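You operate a simulated robot arm through the tools that you are given. There is no shell and no other tool. Be economical: measure what you need, move in short steps, check, and stop when the job is done.

You are at the controls of a simulated two-armed robot. One attempt, no reset.

Task
Twist the pink freshener to 1; stand it on the running shoe dryer.
Fine: hold it steady as you twist; power and fan on. Set down upright: what you pick out.

The check looks at the end state, three seconds after you hand in, the way a careful person would. Anything else that was tipped, shoved, dropped, spilled or broken makes it a failure.

Robot
Two 7-joint arms with two-finger parallel grippers on one trunk, on a base that drives. Base frame: it is fixed to the floor where the robot stands at the start and does not move with it; the origin is under the middle of the robot, x ahead of it, y to its left, z up. Units: m, degrees, N and s.
The left shoulder is at the start at [0.06, 0.143, 0.926], the right one opposite. With the tool pointing down near the work surface each hand reaches from about 0.28 to 0.7 m from the robot's upright axis, wherever it stands, measured 20 degrees to its own side. Places, roughly: fan button [0.7, 0, 0.9]; knob of the pink freshener [0.5, 0.1, 1]; knob of the purple freshener [0.5, -0.2, 1]; power button [0.7, 0.2, 0.9]; shoe dryer plate [0.8, 0.1, 0.9]; warm button [0.7, 0.1, 0.9]. Payload 1.57 kg a hand.
The TCP of each hand is the grasp point between the finger pads, 0.03 m short of the fingertips. In the tool frame z runs along the fingers and y along their closing line. The gripper opens to 0.11 m. The fingers are 0.024 m wide and 0.012 m thick; the gripper's body (0.048 by 0.112 m) begins 0.078 m behind the TCP.
Orientation is that of the tool frame in the base frame, as a unit quaternion [x, y, z, w]. With the fingers straight down and closing along the base's y, the tool's x points along the base's -x, its y along +y and its z along -z.

Tools
- The arms move only by the tool nudge_tool. It takes "left_series", "right_series" or both (then of equal length, played together; a hand with none holds still); each is a list of rows, each an object (a shift or turn left out is 0, a gripper value left out holds the last) with "angular": the turn, a rotation vector about the base's x, y, z in units of 8 degrees (1.0 is 8 degrees), a list of three; "linear": the shift along the base's x, y, z in units of 30 mm (1.0 is 30 mm), a list of three; "claw": the opening, from 0 (shut) to 1 (fully open). In form: [{"angular": [ax, ay, az], "linear": [x, y, z], "claw": claw}, ...]. A call has 1 to 12 rows; each row shifts and turns the commanded pose from where the row before left it. A call with a number of a shift or a turn outside -1 to 1 is refused whole. Rows are played at 5 a second. More than 0.05 m and 8.6 degrees between two rows, or a gripper value outside its range, and nothing of the call is played. A pose out of reach is approached as far as the arm can. The call stops where the force on the tool passes 40 N (or 10 N more than at its start, if that is more) or the arm is blocked; 0.2 s more then pass. The fingers move at their own pace (about 0.045 m/s each) and stop on an object; they squeeze with about 26 N. The grip force told is the motor's: it shows also when the fingers shut on nothing. Time passes only in rows, and 0.2 s behind the last, so rows that do not move let the fingers close. It gives the time, the measured TCP pose, the force on the tool (base axes), the opening and the grip force at its end, in the units of the frame above (readings bear some noise), with the torque about the TCP (base axes, N m) and any sound that the robot's microphone picked up.
- Cameras (640 x 400 px; columns grow to the right, rows downward): "scene" is now at [0.0488, -0.0022, 1.5351]; the picture's right is [-0.03, -1.00, 0.00], its down [-0.76, 0.02, -0.66] and it looks along [0.65, -0.02, -0.76] (base axes); focal length 266 px, centre (320, 200). "left" rides on the left gripper at [0.07, -0.016, -0.141] in its tool frame; the picture's right is [0.23, 0.97, 0.00], its down [-0.86, 0.20, -0.48] and it looks along [-0.47, 0.11, 0.88] (tool axes); focal length 222 px, centre (320, 200). "right" rides on the right gripper at [0.07, 0.016, -0.141] in its tool frame; the picture's right is [-0.23, 0.97, 0.00], its down [-0.85, -0.20, -0.48] and it looks along [-0.47, -0.11, 0.88] (tool axes); focal length 222 px, centre (320, 200). There is no depth. A picture from a camera that has moved, and an enlarged one, comes with that camera's place and axes in the base frame and with its lens.
- snapshot(camera): a new picture of that camera. It takes no simulated time.
- move_column(by): slides the trunk up (or, below 0, down) by that many m; the arms and the scene camera ride with it, the base frame stays. It gives what a move gives, with no picture.
- base_move(legs): drives the robot by 1 to 6 legs, each [ahead, left, turn to the left] in m, m and degrees, along the robot's own axes; the way and the turn of a leg run together, so that a leg with both is an arc; at most 1.5 m and 180 degrees a leg. The arms and the cameras ride along, it lands a little off, and it stops where it bumps. It gives what a move gives.
- turn_head(pan, tilt): turns the head with the scene camera to pan (to the left, within 86 degrees either way) and tilt (down, from -29 to 69), counted from straight ahead of the robot. It gives what a move gives.
- close_up(camera, box): a new picture of the part [left, top, right, bottom] of that camera's present view, enlarged. It takes no simulated time.
- close_job(): hands the job in; it is judged then, once.

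Go step by step. Nothing tells you exact positions but the pictures and the camera data: compare them with the known pose of the tool, close in by small moves and look again before you grip or let go. The budget is 120 turns and 108 pictures, counting those below and the enlarged ones. Unless the task says otherwise, let go and move clear before handing in, and close with one line.

The tools are called as a command line: name --argument value ..., lists and objects as JSON in quotes. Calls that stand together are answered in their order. nudge_tool: Moves the arms, as the interface text tells. Its arguments: {"type":"object","properties":{"left_series":{"type":"array","items":{"type":"object","properties":{"angular":{"type":"array","items":{"type":"number"}},"linear":{"type":"array","items":{"type":"number"}},"claw":{"type":"number"}}}},"right_series":{"type":"array","items":{"type":"object","properties":{"angular":{"type":"array","items":{"type":"number"}},"linear":{"type":"array","items":{"type":"number"}},"claw":{"type":"number"}}}}},"required":[]} The other tools are called the same way: move_column (by) slides the trunk up or down; base_move (legs) drives the base; turn_head (pan, tilt) turns the head that bears the scene camera; snapshot (camera) takes a picture; close_up (camera, box) takes an enlarged picture of a part of a camera's view; close_job () hands the job in.

At the start:

```text
time_s: 0.0
left_ee_pos: [0.504, 0.2877, 1.0002]
left_tcp_rot: [0.0, 1.0, 0.0, 0.0]
left_ft_force: [-0.5, -0.8, 0.5]
left_torque: [0.01, -0.02, 0.01]
left_gripper_width: 0.11
left_gripper_force: 0.1
right_ee_pos: [0.6072, -0.211, 0.9997]
right_tcp_rot: [0.0, 1.0, 0.0, 0.0]
right_ft_force: [-1.2, -0.1, 0.0]
right_torque: [-0.02, 0.02, 0.01]
right_gripper_width: 0.1101
right_gripper_force: 0.1
trunk travel left (down, up): [-0.525, 0.065]
robot x, y, heading: [0.0023, -0.0006, -0.0]
head pan, tilt: [-1.5, 49.1]
```

scene: 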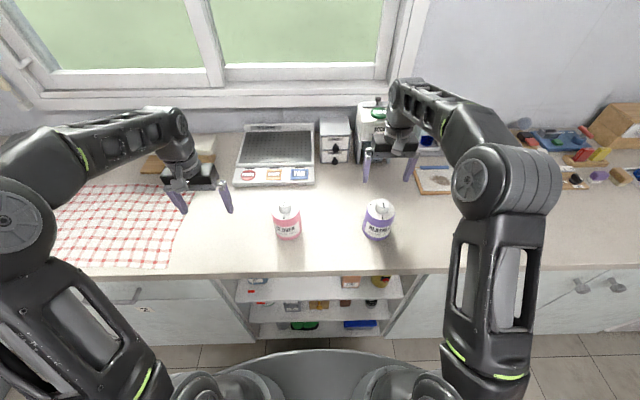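
right: 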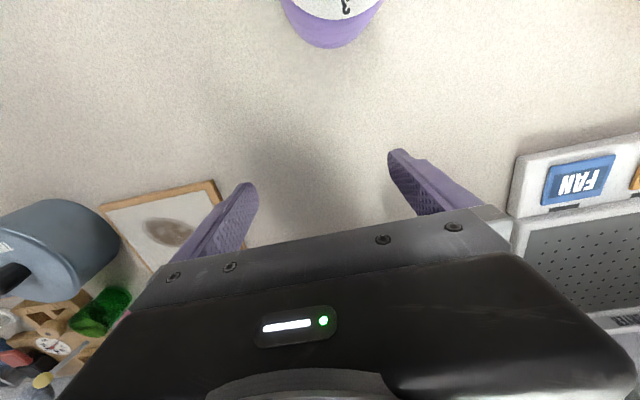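
left: 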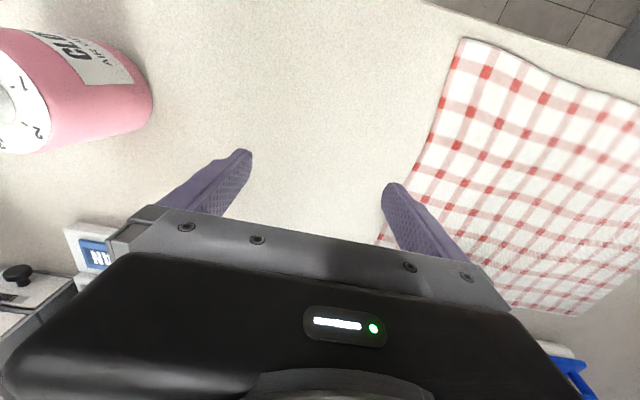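

I see the pink freshener near the front, the dryer behind it with three buttons. First I take close-ups of the fresheners and the dryer.

close_up --camera "scene" --box '[250, 190, 330, 240]'

close_up --camera "scene" --box '[220, 110, 348, 190]'

close_up --camera "scene" --box '[340, 190, 420, 240]'

```text
8.00 times, centred on (290, 215) of scene
camera zoom: at [0.0488, -0.0022, 1.5351], right [-0.03, -1.0, 0.0], down [-0.76, 0.02, -0.66], along [0.65, -0.02, -0.76], focal length 2125 px, centre (560, 80)
```

zoom: 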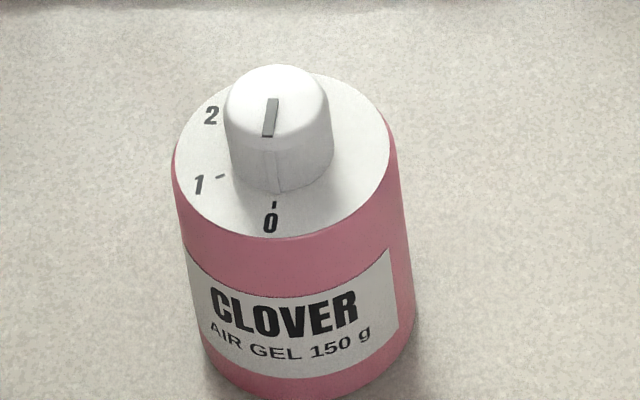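

```text
5.00 times, centred on (284, 150) of scene
camera zoom: at [0.0488, -0.0022, 1.5351], right [-0.03, -1.0, 0.0], down [-0.76, 0.02, -0.66], along [0.65, -0.02, -0.76], focal length 1328 px, centre (500, 450)
```

zoom: 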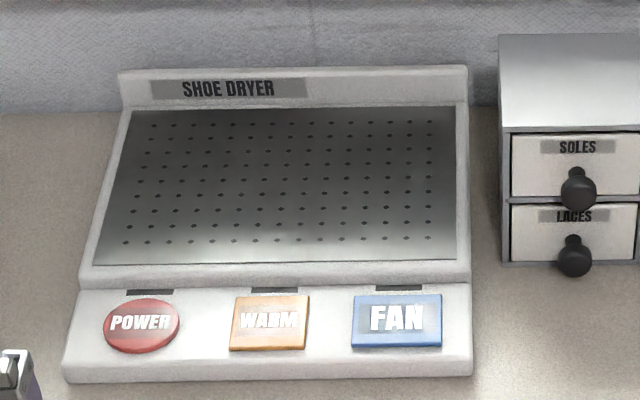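

```text
8.00 times, centred on (380, 215) of scene
camera zoom: at [0.0488, -0.0022, 1.5351], right [-0.03, -1.0, 0.0], down [-0.76, 0.02, -0.66], along [0.65, -0.02, -0.76], focal length 2125 px, centre (-160, 80)
```

zoom: 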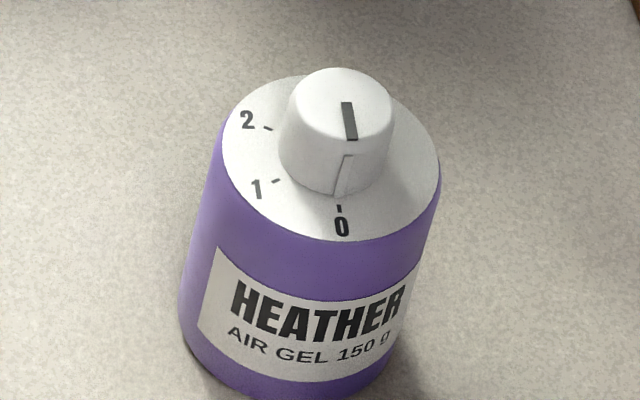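

The pink knob sits at 0, with 1 clockwise from it seen from above. The bottle is about at (0.48, 0.075), 0.07 wide, with its top near z 0.995. All three dryer lamps look dark. I bring the shut left hand above the power button first.

nudge_tool --left_series '[{"linear": [0, 0, 0.5], "claw": 0}, {"linear": [1, -0.4, 0.5]}, {"linear": [1, -0.4, 0]}, {"linear": [1, -0.4, 0]}, {"linear": [1, -0.4, 0]}, {"linear": [1, -0.5, 0]}, {"linear": [0.9, -0.4, 0]}, {}]'

snapshot --camera "left"

snapshot --camera "scene"

```text
time_s: 1.8
left_ee_pos: [0.6229, 0.2397, 1.0276]
left_tcp_rot: [0.0, 1.0, 0.0, 0.002]
left_ft_force: [0.7, -0.2, 0.2]
left_torque: [0.03, 0.04, 0.01]
left_gripper_width: 0.0
left_gripper_force: 21.2
left hand out of reach, approached as far as the arm can: row 5, 6, 7
right_ee_pos: [0.6081, -0.2103, 0.9999]
right_tcp_rot: [-0.001, 1.0, -0.001, 0.0]
right_ft_force: [0.0, -0.1, -0.5]
right_torque: [0.02, 0.0, -0.01]
right_gripper_width: 0.1101
right_gripper_force: 0.1
trunk travel left (down, up): [-0.525, 0.065]
robot x, y, heading: [0.0081, 0.0011, -0.1]
head pan, tilt: [-1.5, 49.1]
```

```text
101 pictures are left
camera left: at [0.5519, 0.2217, 1.1706], right [-0.23, 0.97, 0.0], down [0.85, 0.2, 0.48], along [0.47, 0.11, -0.88], focal length 222 px, centre (320, 200)
```

left: 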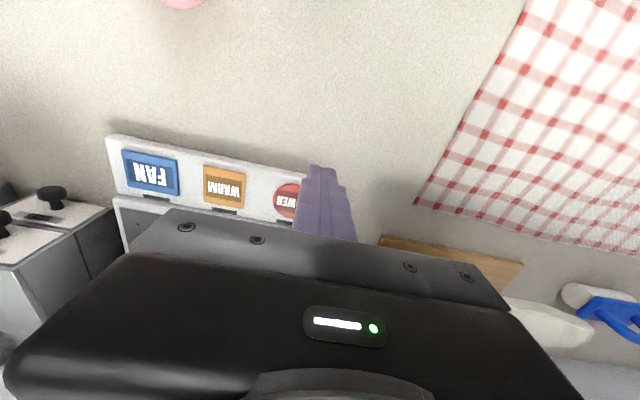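

```text
100 pictures are left
camera scene: at [0.0491, -0.003, 1.5351], right [-0.03, -1.0, 0.0], down [-0.76, 0.02, -0.65], along [0.65, -0.02, -0.76], focal length 266 px, centre (320, 200)
```

scene: 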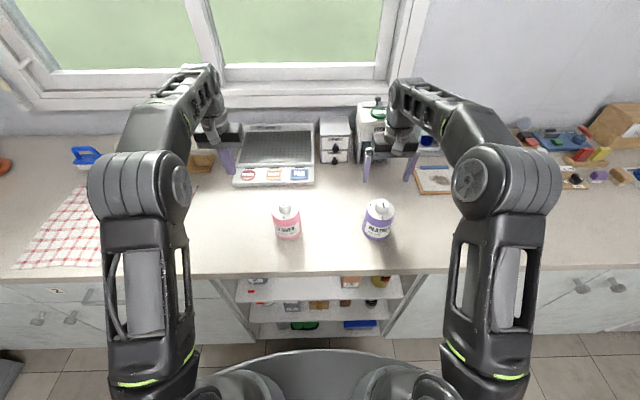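

The left arm falls short, so the base must go forward about 0.13 m. I draw the hands back and up first.

nudge_tool --left_series '[{"linear": [0, 0, 1]}, {"linear": [-1, 0, 1]}, {"linear": [-1, 0, 0]}, {"linear": [-1, 0, 0]}, {"linear": [-1, 0, 0]}, {"linear": [-1, 0, 0]}]' --right_series '[{"linear": [0, 0, 1]}, {"linear": [0, -1, 1]}, {"linear": [-1, -1, 1]}, {"linear": [-1, -1, 1]}, {"linear": [-1, 0, 0]}, {"linear": [-1, 0, 0]}]'

base_move --legs '[[0.13, 0, 0]]'

snapshot --camera "scene"

```text
refused: row 3 steps farther than a row can; nothing moved
```

```text
time_s: 3.1
left_ee_pos: [0.7201, 0.2391, 1.03]
left_tcp_rot: [0.001, 1.0, 0.0, 0.001]
left_ft_force: [-0.1, 0.6, 1.0]
left_torque: [-0.01, -0.04, -0.02]
left_gripper_width: 0.0
left_gripper_force: 21.2
right_ee_pos: [0.7068, -0.2117, 1.0005]
right_tcp_rot: [-0.001, 1.0, 0.001, 0.001]
right_ft_force: [-1.1, -0.5, 0.2]
right_torque: [-0.04, -0.1, 0.02]
right_gripper_width: 0.11
right_gripper_force: 0.0
trunk travel left (down, up): [-0.525, 0.065]
robot x, y, heading: [0.1011, 0.0005, -0.0]
head pan, tilt: [-1.5, 49.1]
stopped in leg 1: the robot was blocked; the commanded pose is now the measured one
```

```text
99 pictures are left
camera scene: at [0.1472, -0.0023, 1.5352], right [-0.03, -1.0, 0.0], down [-0.75, 0.02, -0.66], along [0.66, -0.02, -0.75], focal length 266 px, centre (320, 200)
```

scene: 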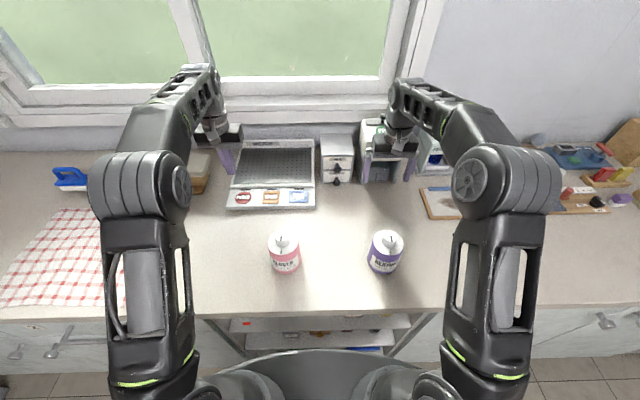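

The drive stopped at 0.10 m. I check whether the right hand touched the white box behind it.

close_up --camera "scene" --box '[310, 100, 470, 200]'

snapshot --camera "right"

snapshot --camera "left"

```text
4.00 times, centred on (390, 150) of scene
camera zoom: at [0.1472, -0.0023, 1.5352], right [-0.03, -1.0, 0.0], down [-0.75, 0.02, -0.66], along [0.66, -0.02, -0.75], focal length 1062 px, centre (40, 400)
```

zoom: 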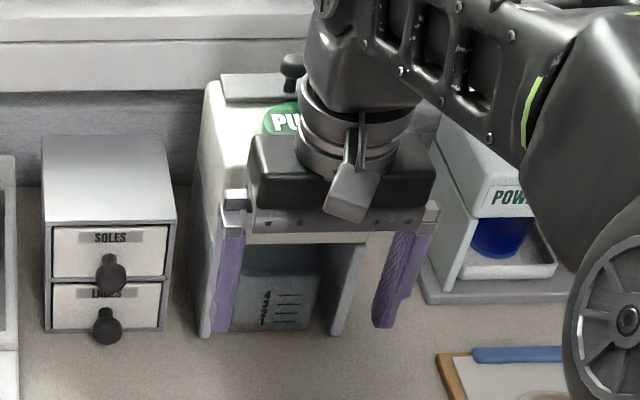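

```text
97 pictures are left
camera right: at [0.6377, -0.1945, 1.1421], right [0.23, 0.97, 0.0], down [0.85, -0.2, 0.48], along [0.47, -0.11, -0.88], focal length 222 px, centre (320, 200)
```

right: 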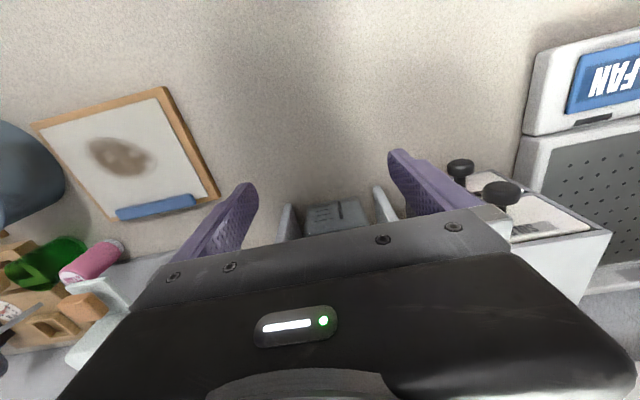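

```text
96 pictures are left
camera left: at [0.6509, 0.2221, 1.1708], right [-0.23, 0.97, 0.0], down [0.85, 0.2, 0.48], along [0.47, 0.11, -0.88], focal length 222 px, centre (320, 200)
```

left: 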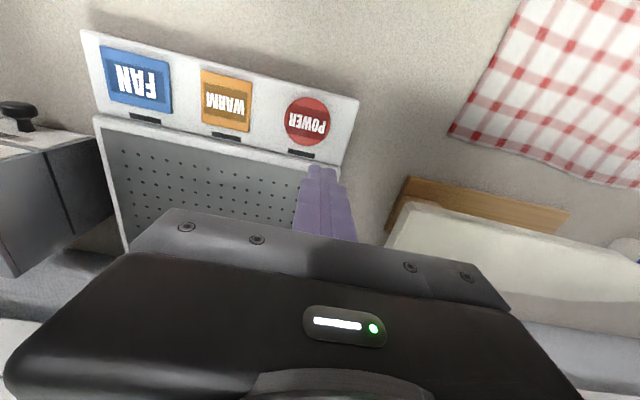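

The base is against the counter and nothing was touched. The power button is near (0.693, 0.217, 0.92), so I move the tip above it and come down close.

nudge_tool --left_series '[{"linear": [-0.9, -0.73, 0], "claw": 0}, {"linear": [0, 0, -0.8]}, {"linear": [0, 0, -0.8]}, {"linear": [0, 0, -0.4]}, {}]'

snapshot --camera "left"

close_up --camera "scene" --box '[200, 120, 328, 220]'

```text
time_s: 4.3
left_ee_pos: [0.6973, 0.2172, 0.9681]
left_tcp_rot: [0.0, 1.0, 0.001, 0.001]
left_ft_force: [-0.2, 0.3, 0.0]
left_torque: [-0.01, 0.0, -0.03]
left_gripper_width: 0.0
left_gripper_force: 21.0
right_ee_pos: [0.7092, -0.2123, 0.9987]
right_tcp_rot: [0.001, 1.0, 0.0, 0.0]
right_ft_force: [0.3, -0.6, -0.1]
right_torque: [-0.03, 0.01, 0.02]
right_gripper_width: 0.1102
right_gripper_force: 0.1
trunk travel left (down, up): [-0.525, 0.065]
robot x, y, heading: [0.0956, 0.0008, -0.1]
head pan, tilt: [-1.5, 49.1]
```

```text
95 pictures are left
camera left: at [0.6266, 0.1998, 1.1084], right [-0.23, 0.97, 0.0], down [0.85, 0.2, 0.48], along [0.47, 0.11, -0.88], focal length 222 px, centre (320, 200)
```

left: 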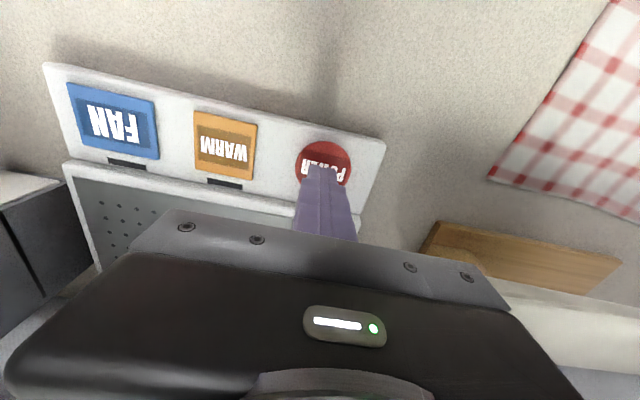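

```text
4.00 times, centred on (264, 170) of scene
camera zoom: at [0.1494, -0.0024, 1.5351], right [-0.03, -1.0, 0.0], down [-0.76, 0.02, -0.66], along [0.65, -0.02, -0.76], focal length 1062 px, centre (544, 320)
```

zoom: 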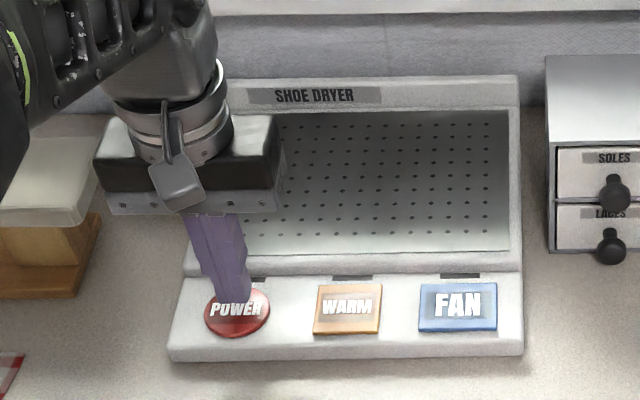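

The tip is just above the power button. I press down in small steps.

nudge_tool --left_series '[{"linear": [-0.15, 0, -0.3]}, {"linear": [0, 0, -0.15]}, {"linear": [0, 0, -0.15]}, {"linear": [0, 0, -0.1]}]'

close_up --camera "scene" --box '[200, 120, 328, 220]'

```text
time_s: 5.3
left_ee_pos: [0.6916, 0.2162, 0.9503]
left_tcp_rot: [0.0, 1.0, 0.002, 0.006]
left_ft_force: [1.7, 0.1, 23.5]
left_torque: [-0.02, 0.18, -0.04]
left_gripper_width: 0.0
left_gripper_force: 21.3
right_ee_pos: [0.708, -0.2125, 1.0001]
right_tcp_rot: [0.0, 1.0, 0.0, 0.001]
right_ft_force: [0.1, 0.6, 0.8]
right_torque: [0.01, -0.01, 0.0]
right_gripper_width: 0.11
right_gripper_force: 0.0
trunk travel left (down, up): [-0.525, 0.065]
robot x, y, heading: [0.1008, 0.0015, -0.2]
head pan, tilt: [-1.5, 49.1]
heard: click
```

```text
4.00 times, centred on (264, 170) of scene
camera zoom: at [0.1478, -0.0031, 1.5356], right [-0.03, -1.0, 0.0], down [-0.75, 0.02, -0.66], along [0.66, -0.02, -0.75], focal length 1062 px, centre (544, 320)
```

zoom: 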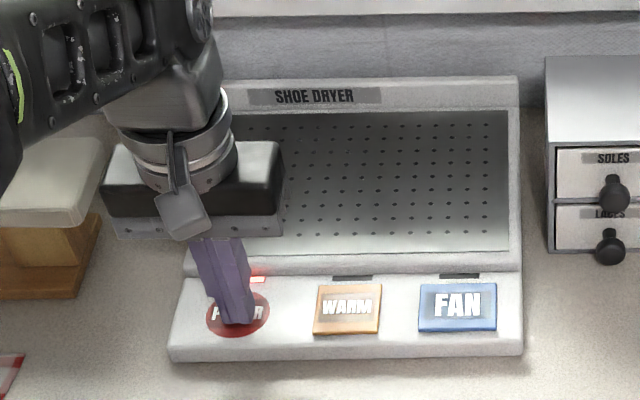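

Power lamp is lit after a click. I lift and go over to the fan button at about (0.693, 0.047).

nudge_tool --left_series '[{"linear": [0, 0, 1]}, {"linear": [0, -0.5, 0.5]}, {"linear": [0, -1, 0]}, {"linear": [0, -1, 0]}, {"linear": [0, -1, 0]}, {"linear": [0, -1, 0]}, {"linear": [0, -1, 0]}, {"linear": [0, -0.13, -0.5]}, {"linear": [0, 0, -0.3]}, {}]'

close_up --camera "scene" --box '[200, 120, 328, 220]'

snapshot --camera "left"

```text
time_s: 7.5
left_ee_pos: [0.6907, 0.0489, 0.9674]
left_tcp_rot: [0.0, 1.0, 0.0, 0.001]
left_ft_force: [0.2, 0.0, 0.1]
left_torque: [-0.01, 0.02, 0.02]
left_gripper_width: 0.0
left_gripper_force: 21.6
right_ee_pos: [0.7098, -0.2108, 0.9998]
right_tcp_rot: [0.0, 1.0, 0.0, -0.001]
right_ft_force: [0.4, -0.2, -0.3]
right_torque: [0.0, 0.02, -0.03]
right_gripper_width: 0.1099
right_gripper_force: 0.1
trunk travel left (down, up): [-0.525, 0.065]
robot x, y, heading: [0.1065, 0.0009, -0.0]
head pan, tilt: [-1.5, 49.1]
```

```text
4.00 times, centred on (264, 170) of scene
camera zoom: at [0.1497, -0.0023, 1.5351], right [-0.03, -1.0, 0.0], down [-0.76, 0.02, -0.66], along [0.65, -0.02, -0.76], focal length 1062 px, centre (544, 320)
```

zoom: 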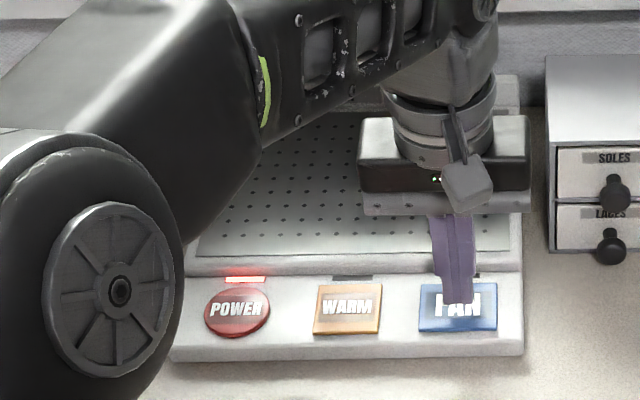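

```text
91 pictures are left
camera left: at [0.6209, 0.0311, 1.1092], right [-0.23, 0.97, 0.0], down [0.85, 0.2, 0.48], along [0.47, 0.11, -0.88], focal length 222 px, centre (320, 200)
```

left: 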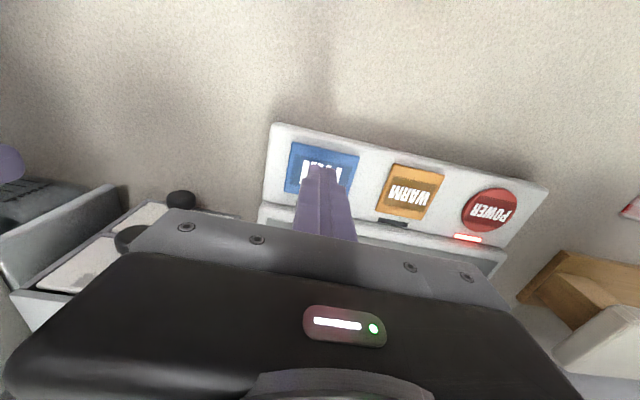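

The tip is over the fan button. I press the same way.

nudge_tool --left_series '[{"linear": [0, 0, -0.3]}, {"linear": [0, 0, -0.15]}, {"linear": [0, 0, -0.15]}, {"linear": [0, 0, -0.1]}]'

close_up --camera "scene" --box '[200, 120, 328, 220]'

```text
time_s: 8.5
left_ee_pos: [0.691, 0.0491, 0.9493]
left_tcp_rot: [0.0, 1.0, 0.0, 0.003]
left_ft_force: [-3.6, 1.4, 17.7]
left_torque: [0.08, 0.24, -0.08]
left_gripper_width: 0.0001
left_gripper_force: 21.4
right_ee_pos: [0.7083, -0.2107, 1.0006]
right_tcp_rot: [0.0, 1.0, -0.001, 0.001]
right_ft_force: [0.1, -0.5, 0.1]
right_torque: [-0.02, 0.01, -0.03]
right_gripper_width: 0.1098
right_gripper_force: 0.1
trunk travel left (down, up): [-0.525, 0.065]
robot x, y, heading: [0.1012, 0.001, -0.2]
head pan, tilt: [-1.5, 49.1]
heard: click
```

```text
4.00 times, centred on (264, 170) of scene
camera zoom: at [0.1476, -0.0021, 1.5355], right [-0.03, -1.0, 0.0], down [-0.75, 0.02, -0.66], along [0.66, -0.02, -0.75], focal length 1062 px, centre (544, 320)
```

zoom: 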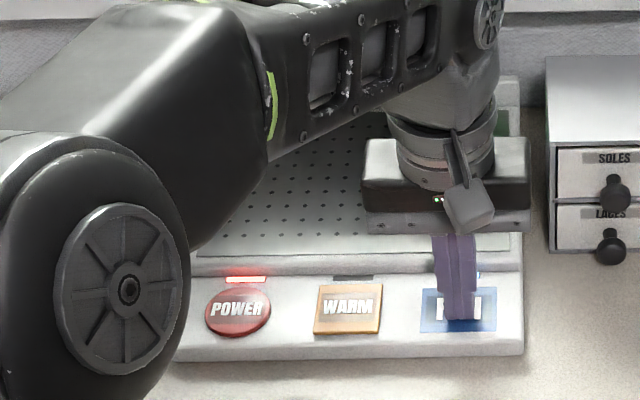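

The fan lamp appears lit. I lift both hands clear and draw them back.

nudge_tool --left_series '[{"linear": [0, 0, 1]}, {"linear": [0, 0, 1]}, {"linear": [0, 0.5, 1]}, {"linear": [0, 1, 0.8]}, {"linear": [-0.5, 1, 0.5]}, {"linear": [-1, 1, 0]}, {"linear": [-1, 1, 0]}, {"linear": [-1, 0.5, 0]}]' --right_series '[{"linear": [-0.5, 0, 1]}, {"linear": [-1, 0, 1]}, {"linear": [-1, 0, 1]}, {"linear": [-1, 0, 1]}, {"linear": [-1, 0, 0]}, {"linear": [-1, 0, 0]}, {"linear": [-0.5, -1, 0]}, {"linear": [0, -0.5, 0]}]'

snapshot --camera "scene"

close_up --camera "scene" --box '[200, 120, 328, 220]'

```text
time_s: 10.3
left_ee_pos: [0.5827, 0.1767, 1.0573]
left_tcp_rot: [0.0, 1.0, 0.0, 0.002]
left_ft_force: [-0.4, 0.3, -0.5]
left_torque: [-0.02, 0.02, 0.01]
left_gripper_width: 0.0
left_gripper_force: 21.0
left hand out of reach, approached as far as the arm can: row 4
right_ee_pos: [0.5495, -0.2572, 1.0985]
right_tcp_rot: [0.0, 1.0, 0.0, 0.0]
right_ft_force: [0.5, 1.0, -0.4]
right_torque: [-0.02, -0.01, 0.03]
right_gripper_width: 0.1099
right_gripper_force: 0.0
right hand out of reach, approached as far as the arm can: row 4
trunk travel left (down, up): [-0.525, 0.065]
robot x, y, heading: [0.103, -0.001, -0.1]
head pan, tilt: [-1.5, 49.1]
```

```text
89 pictures are left
camera scene: at [0.1491, -0.0023, 1.5351], right [-0.03, -1.0, 0.0], down [-0.76, 0.02, -0.66], along [0.66, -0.02, -0.76], focal length 266 px, centre (320, 200)
```

scene: 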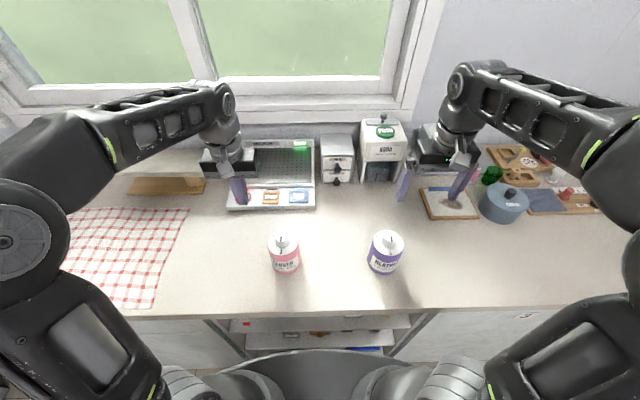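

```text
4.00 times, centred on (264, 170) of scene
camera zoom: at [0.1491, -0.0023, 1.5351], right [-0.03, -1.0, 0.0], down [-0.76, 0.02, -0.66], along [0.66, -0.02, -0.76], focal length 1062 px, centre (544, 320)
```

zoom: 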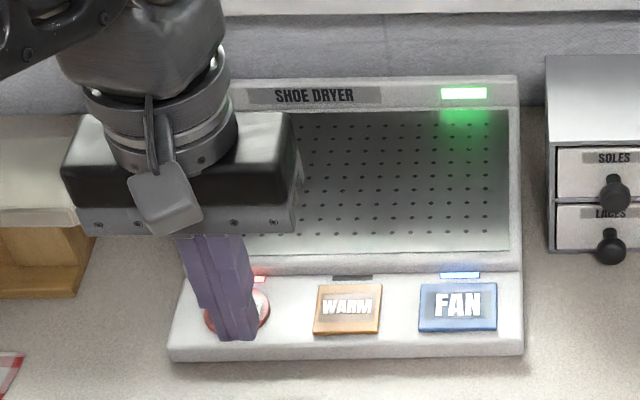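

The dryer is running: power and fan lamps lit, green lamp on, warm off. Next I back the base by 0.18 m to make room for a two-handed twist.

base_move --legs '[[-0.18, 0, 0]]'

snapshot --camera "scene"

```text
time_s: 11.8
left_ee_pos: [0.3994, 0.1773, 1.0571]
left_tcp_rot: [-0.001, 1.0, 0.0, 0.002]
left_ft_force: [-0.2, 0.5, 0.2]
left_torque: [0.01, -0.04, 0.01]
left_gripper_width: 0.0
left_gripper_force: 21.5
right_ee_pos: [0.3671, -0.2561, 1.0985]
right_tcp_rot: [0.0, 1.0, 0.0, 0.0]
right_ft_force: [-0.1, 0.2, -0.1]
right_torque: [0.02, -0.06, 0.01]
right_gripper_width: 0.1101
right_gripper_force: 0.0
trunk travel left (down, up): [-0.525, 0.065]
robot x, y, heading: [-0.0818, -0.0014, 0.1]
head pan, tilt: [-1.5, 49.1]
```

```text
87 pictures are left
camera scene: at [-0.0353, -0.0023, 1.5351], right [-0.03, -1.0, 0.0], down [-0.75, 0.02, -0.66], along [0.66, -0.02, -0.75], focal length 266 px, centre (320, 200)
```

scene: 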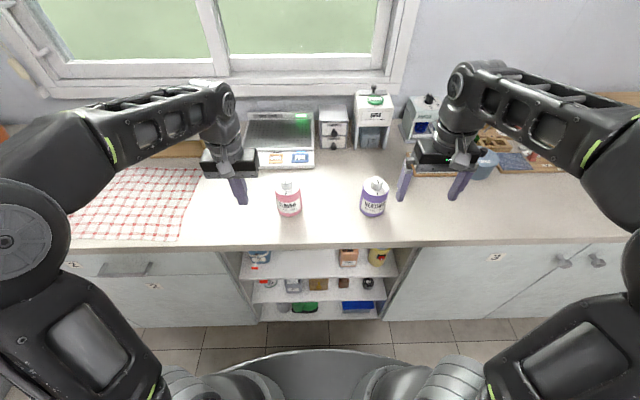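

Both hands are clear. I turn the right hand to point forward and down (35° down, 30° left) while sliding it in front of the pink bottle at a safe height.

nudge_tool --right_series '[{"angular": [0, -1, 0], "linear": [0, 0.9, 0], "claw": 1}, {"angular": [0, -1, 0], "linear": [0, 0.9, 0]}, {"angular": [0, -1, 0], "linear": [0, 0.9, 0]}, {"angular": [0, -1, 0], "linear": [0, 0.9, 0]}, {"angular": [0, -1, 0], "linear": [0, 0.9, 0]}, {"angular": [0, -1, 0], "linear": [0, 0.9, 0]}, {"angular": [0, -0.875, 0], "linear": [0, 0.9, 0]}, {"angular": [0, 0, 1], "linear": [0, 0.9, 0]}, {"angular": [0, 0, 1], "linear": [0, 0.9, 0]}, {"angular": [0, 0, 1], "linear": [0, 0.9, 0]}, {"angular": [0, 0, 0.75], "linear": [0, 0, 0]}, {}]'

snapshot --camera "right"

snapshot --camera "scene"

```text
time_s: 14.4
left_ee_pos: [0.4012, 0.1777, 1.0562]
left_tcp_rot: [-0.001, 1.0, 0.001, 0.0]
left_ft_force: [-0.2, 0.1, -0.1]
left_torque: [0.0, 0.02, 0.01]
left_gripper_width: 0.0
left_gripper_force: 21.1
right_ee_pos: [0.368, 0.0156, 1.0979]
right_tcp_rot: [-0.231, 0.856, 0.121, 0.446]
right_ft_force: [0.3, 0.5, 0.2]
right_torque: [-0.01, 0.02, 0.0]
right_gripper_width: 0.1101
right_gripper_force: 0.0
trunk travel left (down, up): [-0.525, 0.065]
robot x, y, heading: [-0.0804, 0.0005, 0.1]
head pan, tilt: [-1.5, 49.1]
```

```text
86 pictures are left
camera right: at [0.2255, -0.0487, 1.122], right [-0.38, 0.91, 0.19], down [0.18, -0.12, 0.97], along [0.91, 0.4, -0.12], focal length 222 px, centre (320, 200)
```

right: 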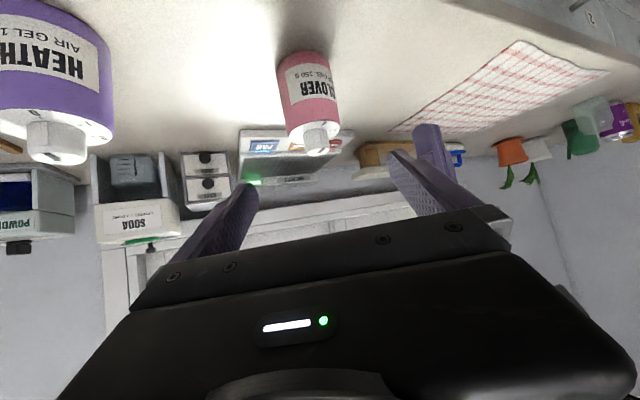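

```text
85 pictures are left
camera scene: at [-0.0336, -0.002, 1.5351], right [-0.03, -1.0, 0.0], down [-0.76, 0.02, -0.66], along [0.65, -0.02, -0.76], focal length 266 px, centre (320, 200)
```

scene: 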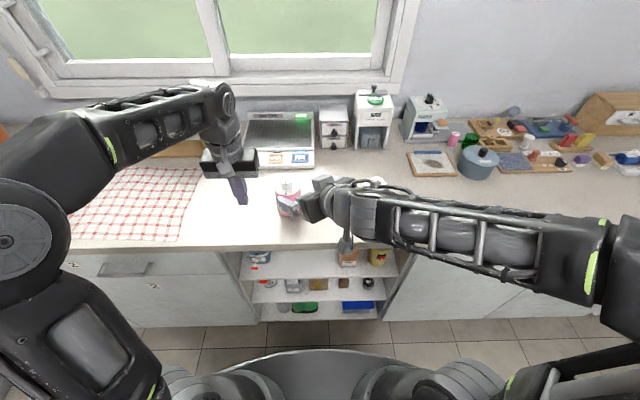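

The hand points well at the pink bottle at about (0.477, 0.073). I come down to a pre-grasp point and check alignment.

nudge_tool --right_series '[{"linear": [0, 0, -1]}, {"linear": [0.3, 0.1, -1]}, {"linear": [0.5, 0.2, -0.8]}, {}]'

snapshot --camera "right"

close_up --camera "scene" --box '[240, 150, 400, 250]'

snapshot --camera "left"

```text
time_s: 15.4
left_ee_pos: [0.4009, 0.1764, 1.0567]
left_tcp_rot: [0.0, 1.0, 0.001, 0.001]
left_ft_force: [-1.1, -0.9, -0.5]
left_torque: [0.01, -0.01, 0.01]
left_gripper_width: 0.0
left_gripper_force: 21.0
right_ee_pos: [0.3903, 0.0226, 1.0139]
right_tcp_rot: [-0.229, 0.857, 0.119, 0.446]
right_ft_force: [0.4, 1.3, -0.1]
right_torque: [-0.02, -0.02, 0.0]
right_gripper_width: 0.1101
right_gripper_force: 0.1
trunk travel left (down, up): [-0.525, 0.065]
robot x, y, heading: [-0.083, 0.0023, -0.1]
head pan, tilt: [-1.5, 49.1]
```

```text
84 pictures are left
camera right: at [0.2478, -0.0409, 1.0385], right [-0.37, 0.91, 0.19], down [0.18, -0.12, 0.98], along [0.91, 0.4, -0.12], focal length 222 px, centre (320, 200)
```

right: 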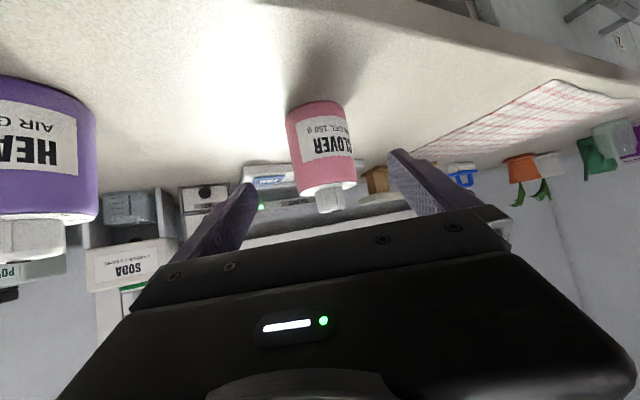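

```text
4.00 times, centred on (320, 200) of scene
camera zoom: at [-0.0343, -0.0023, 1.5351], right [-0.03, -1.0, 0.0], down [-0.76, 0.02, -0.66], along [0.66, -0.02, -0.76], focal length 1062 px, centre (320, 200)
```

zoom: 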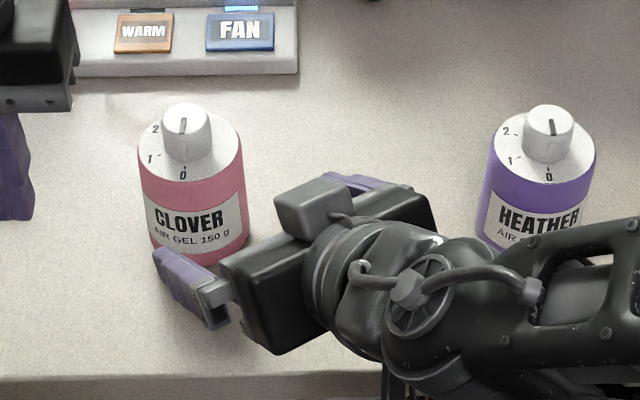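

```text
82 pictures are left
camera left: at [0.3301, 0.1592, 1.1987], right [-0.23, 0.97, 0.0], down [0.85, 0.2, 0.48], along [0.47, 0.11, -0.88], focal length 222 px, centre (320, 200)
```

left: 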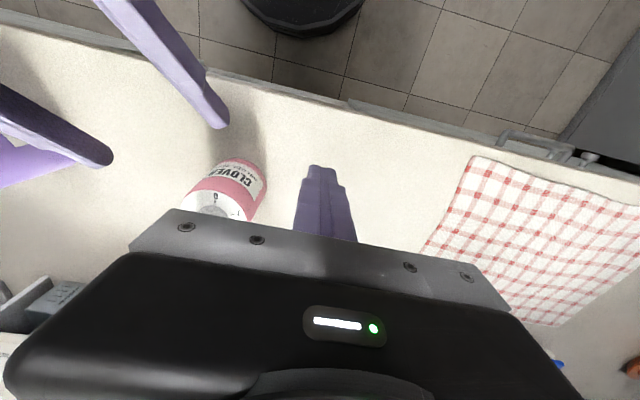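

Lateral alignment looks good, but I see a box fixture on top of the right hand that might meet the knob. I look closer.

close_up --camera "scene" --box '[270, 170, 366, 230]'

turn_head --pan -1.5 --tilt 40

close_up --camera "left" --box '[0, 0, 320, 200]'

```text
6.67 times, centred on (318, 200) of scene
camera zoom: at [-0.0343, -0.0023, 1.5351], right [-0.03, -1.0, 0.0], down [-0.76, 0.02, -0.66], along [0.66, -0.02, -0.76], focal length 1771 px, centre (333, 200)
```

zoom: 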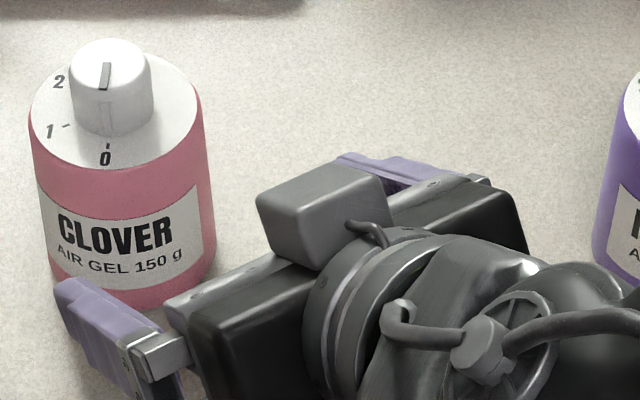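

```text
time_s: 16.1
left_ee_pos: [0.4011, 0.1771, 1.0587]
left_tcp_rot: [0.0, 1.0, 0.002, 0.001]
left_ft_force: [-0.9, 0.2, -0.2]
left_torque: [-0.04, 0.0, 0.06]
left_gripper_width: 0.0
left_gripper_force: 21.4
right_ee_pos: [0.3909, 0.0226, 1.0135]
right_tcp_rot: [-0.229, 0.857, 0.119, 0.446]
right_ft_force: [-0.2, 0.3, -0.1]
right_torque: [0.0, 0.0, 0.02]
right_gripper_width: 0.1102
right_gripper_force: 0.0
trunk travel left (down, up): [-0.525, 0.065]
robot x, y, heading: [-0.0814, -0.0007, 0.0]
head pan, tilt: [-1.5, 40.0]
```

```text
2.00 times, centred on (160, 100) of left
camera zoom: at [0.3305, 0.1593, 1.1986], right [-0.23, 0.97, 0.0], down [0.85, 0.2, 0.48], along [0.47, 0.11, -0.88], focal length 444 px, centre (640, 400)
```

zoom: 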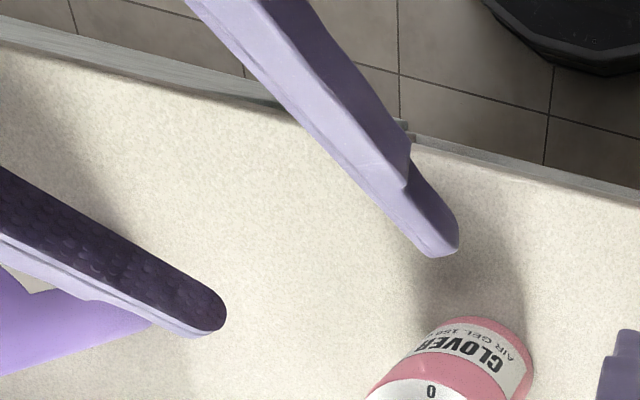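

The box would come close to the knob at this steep tilt, so I flatten the hand to 22° down. Then I advance half way and check.

nudge_tool --right_series '[{"angular": [0.406, -0.704, 0], "linear": [0, 0, -0.3]}, {"angular": [0.406, -0.704, 0], "linear": [0, 0, -0.3]}, {"linear": [0.763, 0.42, -0.35]}, {"linear": [0.763, 0.42, -0.35]}, {}]'

close_up --camera "scene" --box '[256, 190, 384, 270]'

snapshot --camera "right"

snapshot --camera "left"

```text
time_s: 17.3
left_ee_pos: [0.4007, 0.1759, 1.0573]
left_tcp_rot: [0.001, 1.0, 0.001, 0.001]
left_ft_force: [-0.3, 0.5, 0.6]
left_torque: [-0.04, -0.04, 0.0]
left_gripper_width: 0.0001
left_gripper_force: 21.1
right_ee_pos: [0.4432, 0.0531, 0.9739]
right_tcp_rot: [-0.214, 0.801, 0.144, 0.54]
right_ft_force: [0.1, 0.2, -0.2]
right_torque: [0.01, 0.0, -0.03]
right_gripper_width: 0.1099
right_gripper_force: 0.0
right hand out of reach, approached as far as the arm can: row 2
trunk travel left (down, up): [-0.525, 0.065]
robot x, y, heading: [-0.0794, 0.0005, 0.1]
head pan, tilt: [-1.5, 40.0]
```

```text
5.00 times, centred on (320, 230) of scene
camera zoom: at [-0.0271, -0.0022, 1.548], right [-0.03, -1.0, 0.0], down [-0.64, 0.02, -0.77], along [0.77, -0.02, -0.64], focal length 1328 px, centre (320, 50)
```

zoom: 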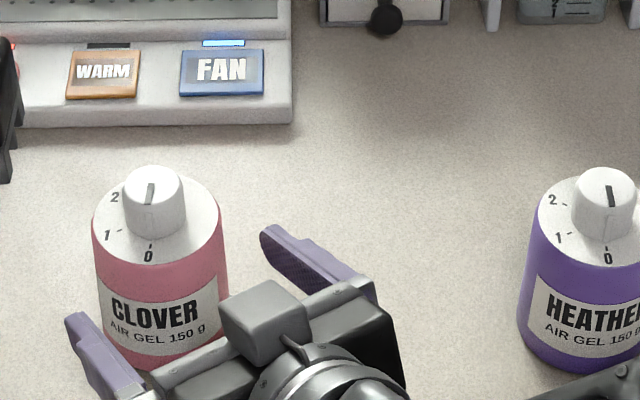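

```text
78 pictures are left
camera right: at [0.2997, -0.0101, 0.9615], right [-0.41, 0.89, 0.21], down [-0.01, -0.23, 0.97], along [0.91, 0.4, 0.1], focal length 222 px, centre (320, 200)
```

right: 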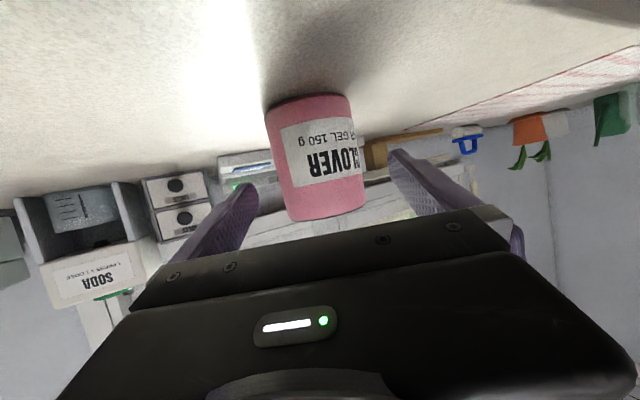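

```text
77 pictures are left
camera left: at [0.3301, 0.1594, 1.1987], right [-0.23, 0.97, 0.0], down [0.85, 0.2, 0.48], along [0.47, 0.11, -0.88], focal length 222 px, centre (320, 200)
```

left: 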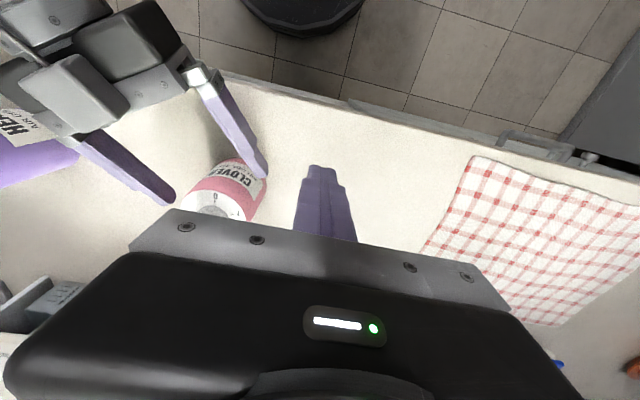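

Alignment holds. I advance the rest so the pads straddle the bottle.

nudge_tool --right_series '[{"linear": [0.65, 0.35, -0.33]}, {"linear": [0.6, 0.33, -0.33]}, {}]'

close_up --camera "scene" --box '[256, 190, 384, 270]'

snapshot --camera "left"

```text
time_s: 18.1
left_ee_pos: [0.4004, 0.1764, 1.0574]
left_tcp_rot: [0.001, 1.0, 0.001, 0.001]
left_ft_force: [-0.6, 0.2, -0.5]
left_torque: [-0.02, 0.0, 0.04]
left_gripper_width: 0.0
left_gripper_force: 20.8
right_ee_pos: [0.4815, 0.0737, 0.9547]
right_tcp_rot: [-0.214, 0.801, 0.144, 0.54]
right_ft_force: [-0.4, -0.1, 0.0]
right_torque: [0.01, -0.03, -0.04]
right_gripper_width: 0.1101
right_gripper_force: 0.0
trunk travel left (down, up): [-0.525, 0.065]
robot x, y, heading: [-0.0847, -0.0034, 0.2]
head pan, tilt: [-1.5, 40.0]
```

```text
5.00 times, centred on (320, 230) of scene
camera zoom: at [-0.0267, -0.0025, 1.548], right [-0.03, -1.0, 0.0], down [-0.64, 0.02, -0.77], along [0.77, -0.02, -0.64], focal length 1328 px, centre (320, 50)
```

zoom: 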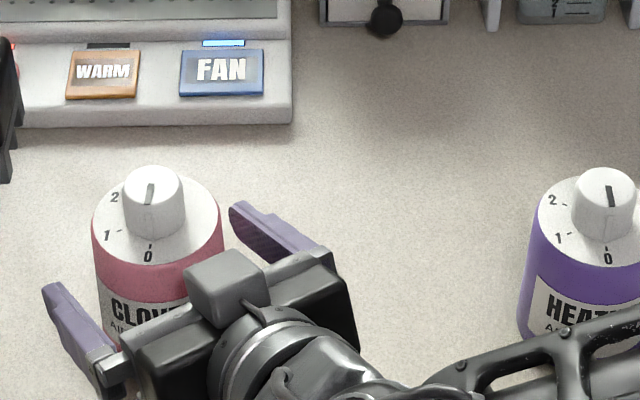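

```text
75 pictures are left
camera left: at [0.3305, 0.1592, 1.1986], right [-0.23, 0.97, 0.0], down [0.85, 0.2, 0.48], along [0.47, 0.11, -0.88], focal length 222 px, centre (320, 200)
```

left: 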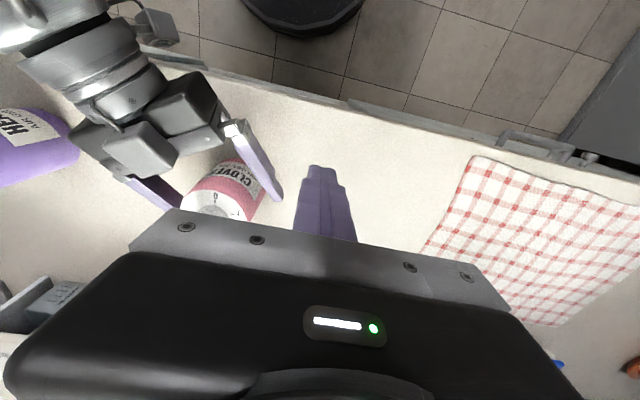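

The pads straddle the bottle at mid height. I close the right gripper.

nudge_tool --right_series '[{"claw": 0}, {}, {}, {}, {}]'

close_up --camera "scene" --box '[256, 190, 384, 270]'

```text
time_s: 19.3
left_ee_pos: [0.4009, 0.1762, 1.0566]
left_tcp_rot: [-0.001, 1.0, 0.0, 0.001]
left_ft_force: [0.4, -0.5, 0.4]
left_torque: [0.04, -0.03, -0.02]
left_gripper_width: 0.0
left_gripper_force: 21.2
right_ee_pos: [0.4816, 0.073, 0.9527]
right_tcp_rot: [-0.215, 0.8, 0.145, 0.541]
right_ft_force: [-0.4, 0.4, 0.8]
right_torque: [-0.05, -0.01, 0.0]
right_gripper_width: 0.0739
right_gripper_force: 26.2
trunk travel left (down, up): [-0.525, 0.065]
robot x, y, heading: [-0.0814, -0.0004, 0.0]
head pan, tilt: [-1.5, 40.0]
```

```text
5.00 times, centred on (320, 230) of scene
camera zoom: at [-0.0265, -0.0024, 1.548], right [-0.03, -1.0, 0.0], down [-0.64, 0.02, -0.77], along [0.77, -0.02, -0.64], focal length 1328 px, centre (320, 50)
```

zoom: 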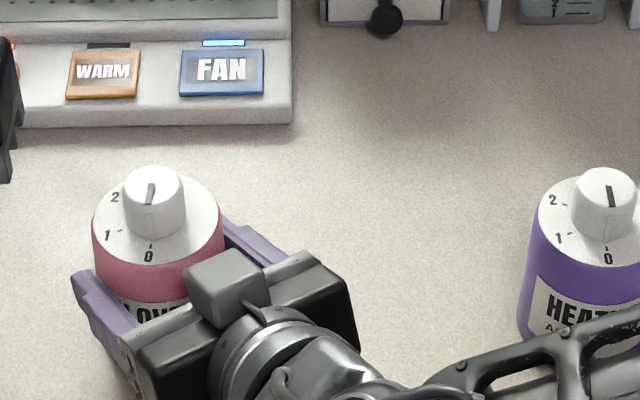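

The bottle is held (width 0.074). The marks 0, 1 and 2 sit about 60° apart, so the knob needs −60° about z. I bring the left hand above the knob, yawed +45°, so the twist ends at −15° and stays clear of the right hand's box.

nudge_tool --left_series '[{"linear": [0, 0, 1], "claw": 0.6}, {"angular": [0, 0, 1], "linear": [0.54, -0.68, 0.16]}, {"angular": [0, 0, 1], "linear": [0.54, -0.68, 0.16]}, {"angular": [0, 0, 1], "linear": [0.54, -0.68, 0.16]}, {"angular": [0, 0, 1], "linear": [0.54, -0.68, 0.16]}, {"angular": [0, 0, 1], "linear": [0.54, -0.68, 0.16]}, {"angular": [0, 0, 0.625]}, {}]'

snapshot --camera "left"

snapshot --camera "scene"

```text
time_s: 21.1
left_ee_pos: [0.4336, 0.1259, 1.1096]
left_tcp_rot: [-0.256, 0.966, -0.04, -0.002]
left_ft_force: [0.0, -0.2, 0.3]
left_torque: [-0.04, 0.0, -0.01]
left_gripper_width: 0.0661
left_gripper_force: 0.0
left hand out of reach, approached as far as the arm can: row 4, 5, 6
right_ee_pos: [0.4824, 0.0741, 0.9537]
right_tcp_rot: [-0.215, 0.801, 0.145, 0.539]
right_ft_force: [0.1, 0.2, 0.7]
right_torque: [-0.11, -0.05, 0.01]
right_gripper_width: 0.0739
right_gripper_force: 26.3
trunk travel left (down, up): [-0.525, 0.065]
robot x, y, heading: [-0.0826, 0.0021, 0.2]
head pan, tilt: [-1.5, 40.0]
```

```text
73 pictures are left
camera left: at [0.3778, 0.0875, 1.2537], right [-0.68, 0.73, -0.07], down [0.64, 0.63, 0.44], along [0.37, 0.26, -0.9], focal length 222 px, centre (320, 200)
```

left: 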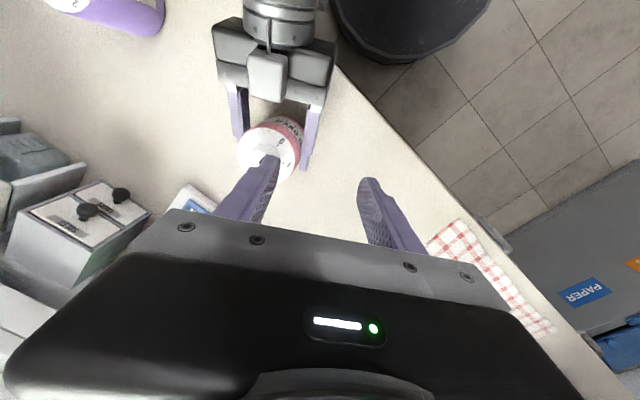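

```text
72 pictures are left
camera scene: at [-0.0266, -0.0025, 1.548], right [-0.03, -1.0, 0.0], down [-0.64, 0.02, -0.77], along [0.77, -0.02, -0.64], focal length 266 px, centre (320, 200)
```

scene: 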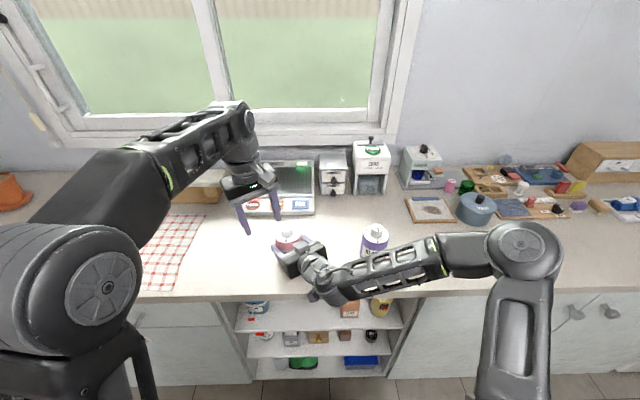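

The left arm runs out of reach at this height. Raising the trunk 0.06 m and then lowering the held bottle back with the right arm gives the left arm the height it needs.

move_column --by 0.06

snapshot --camera "scene"

```text
time_s: 22.1
left_ee_pos: [0.433, 0.1258, 1.1698]
left_tcp_rot: [-0.257, 0.966, -0.04, -0.002]
left_ft_force: [0.8, -0.9, -0.2]
left_torque: [-0.01, -0.02, 0.01]
left_gripper_width: 0.0661
left_gripper_force: 0.1
right_ee_pos: [0.4822, 0.0728, 1.0134]
right_tcp_rot: [-0.215, 0.801, 0.145, 0.539]
right_ft_force: [-0.6, -1.0, -2.8]
right_torque: [-0.06, 0.0, -0.01]
right_gripper_width: 0.0714
right_gripper_force: 26.2
trunk travel left (down, up): [-0.585, 0.005]
robot x, y, heading: [-0.082, 0.0006, 0.0]
head pan, tilt: [-1.5, 40.0]
```

```text
71 pictures are left
camera scene: at [-0.026, -0.0024, 1.6079], right [-0.03, -1.0, 0.0], down [-0.64, 0.02, -0.77], along [0.77, -0.02, -0.64], focal length 266 px, centre (320, 200)
```

scene: 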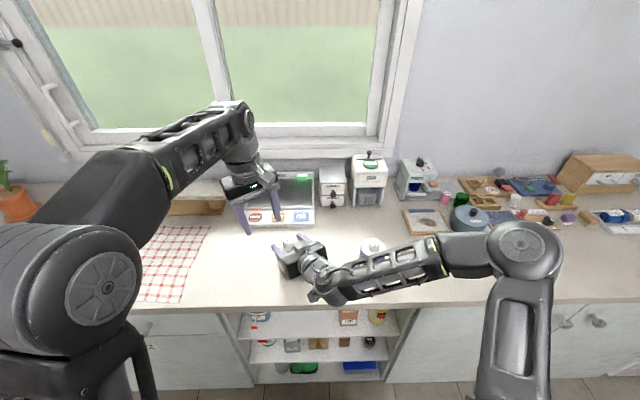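

close_up --camera "scene" --box '[256, 215, 352, 275]'

snapshot --camera "right"

```text
6.67 times, centred on (304, 245) of scene
camera zoom: at [-0.026, -0.0024, 1.6079], right [-0.03, -1.0, 0.0], down [-0.64, 0.02, -0.77], along [0.77, -0.02, -0.64], focal length 1771 px, centre (427, -100)
```

zoom: 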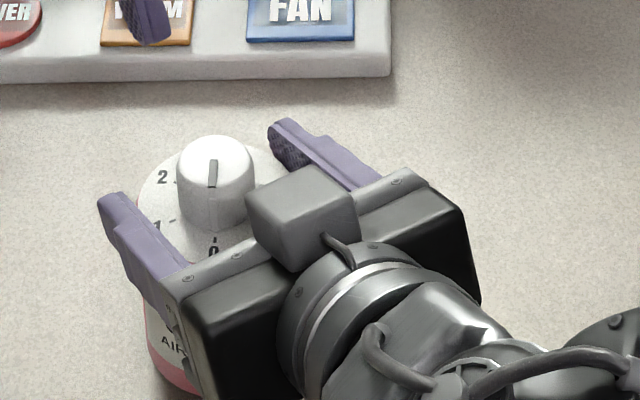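

```text
69 pictures are left
camera right: at [0.338, 0.0097, 1.0016], right [-0.41, 0.89, 0.21], down [-0.01, -0.23, 0.97], along [0.91, 0.4, 0.1], focal length 222 px, centre (320, 200)
```

right: 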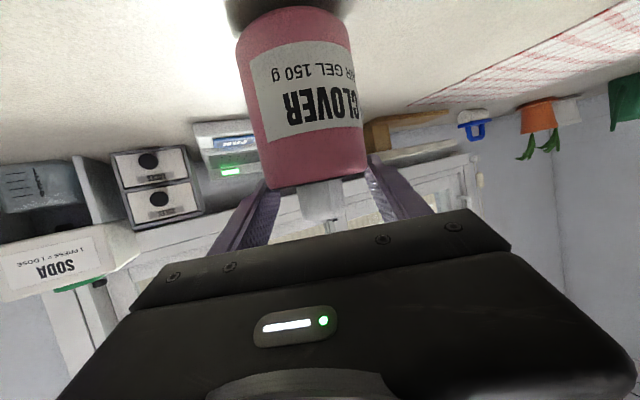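

close_up --camera "left" --box '[180, 0, 420, 200]'

close_up --camera "right" --box '[190, 0, 430, 240]'

```text
2.00 times, centred on (300, 100) of left
camera zoom: at [0.3782, 0.0876, 1.3135], right [-0.68, 0.73, -0.07], down [0.64, 0.63, 0.44], along [0.37, 0.26, -0.9], focal length 444 px, centre (360, 400)
```

zoom: 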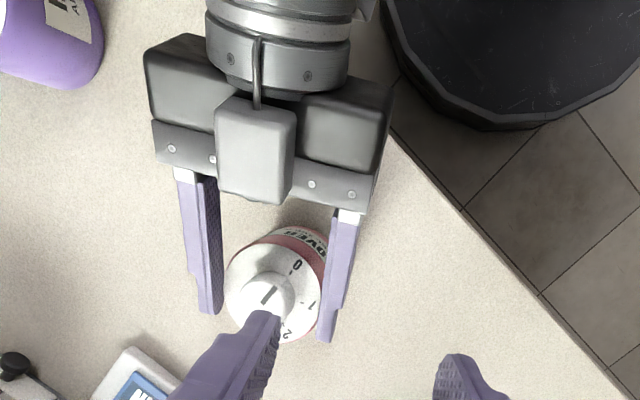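

```text
1.67 times, centred on (310, 120) of right
camera zoom: at [0.338, 0.0097, 1.0016], right [-0.41, 0.89, 0.21], down [-0.01, -0.23, 0.97], along [0.91, 0.4, 0.1], focal length 370 px, centre (337, 333)
```

zoom: 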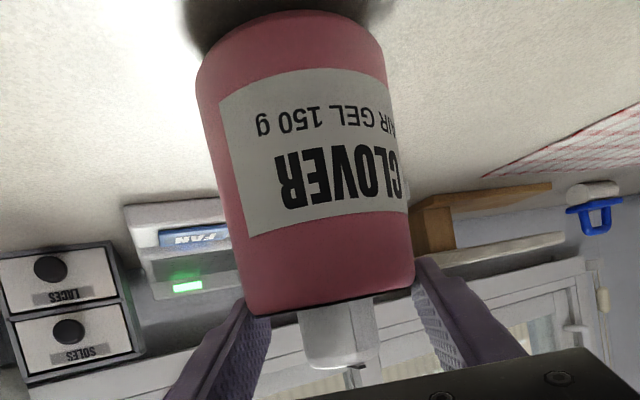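

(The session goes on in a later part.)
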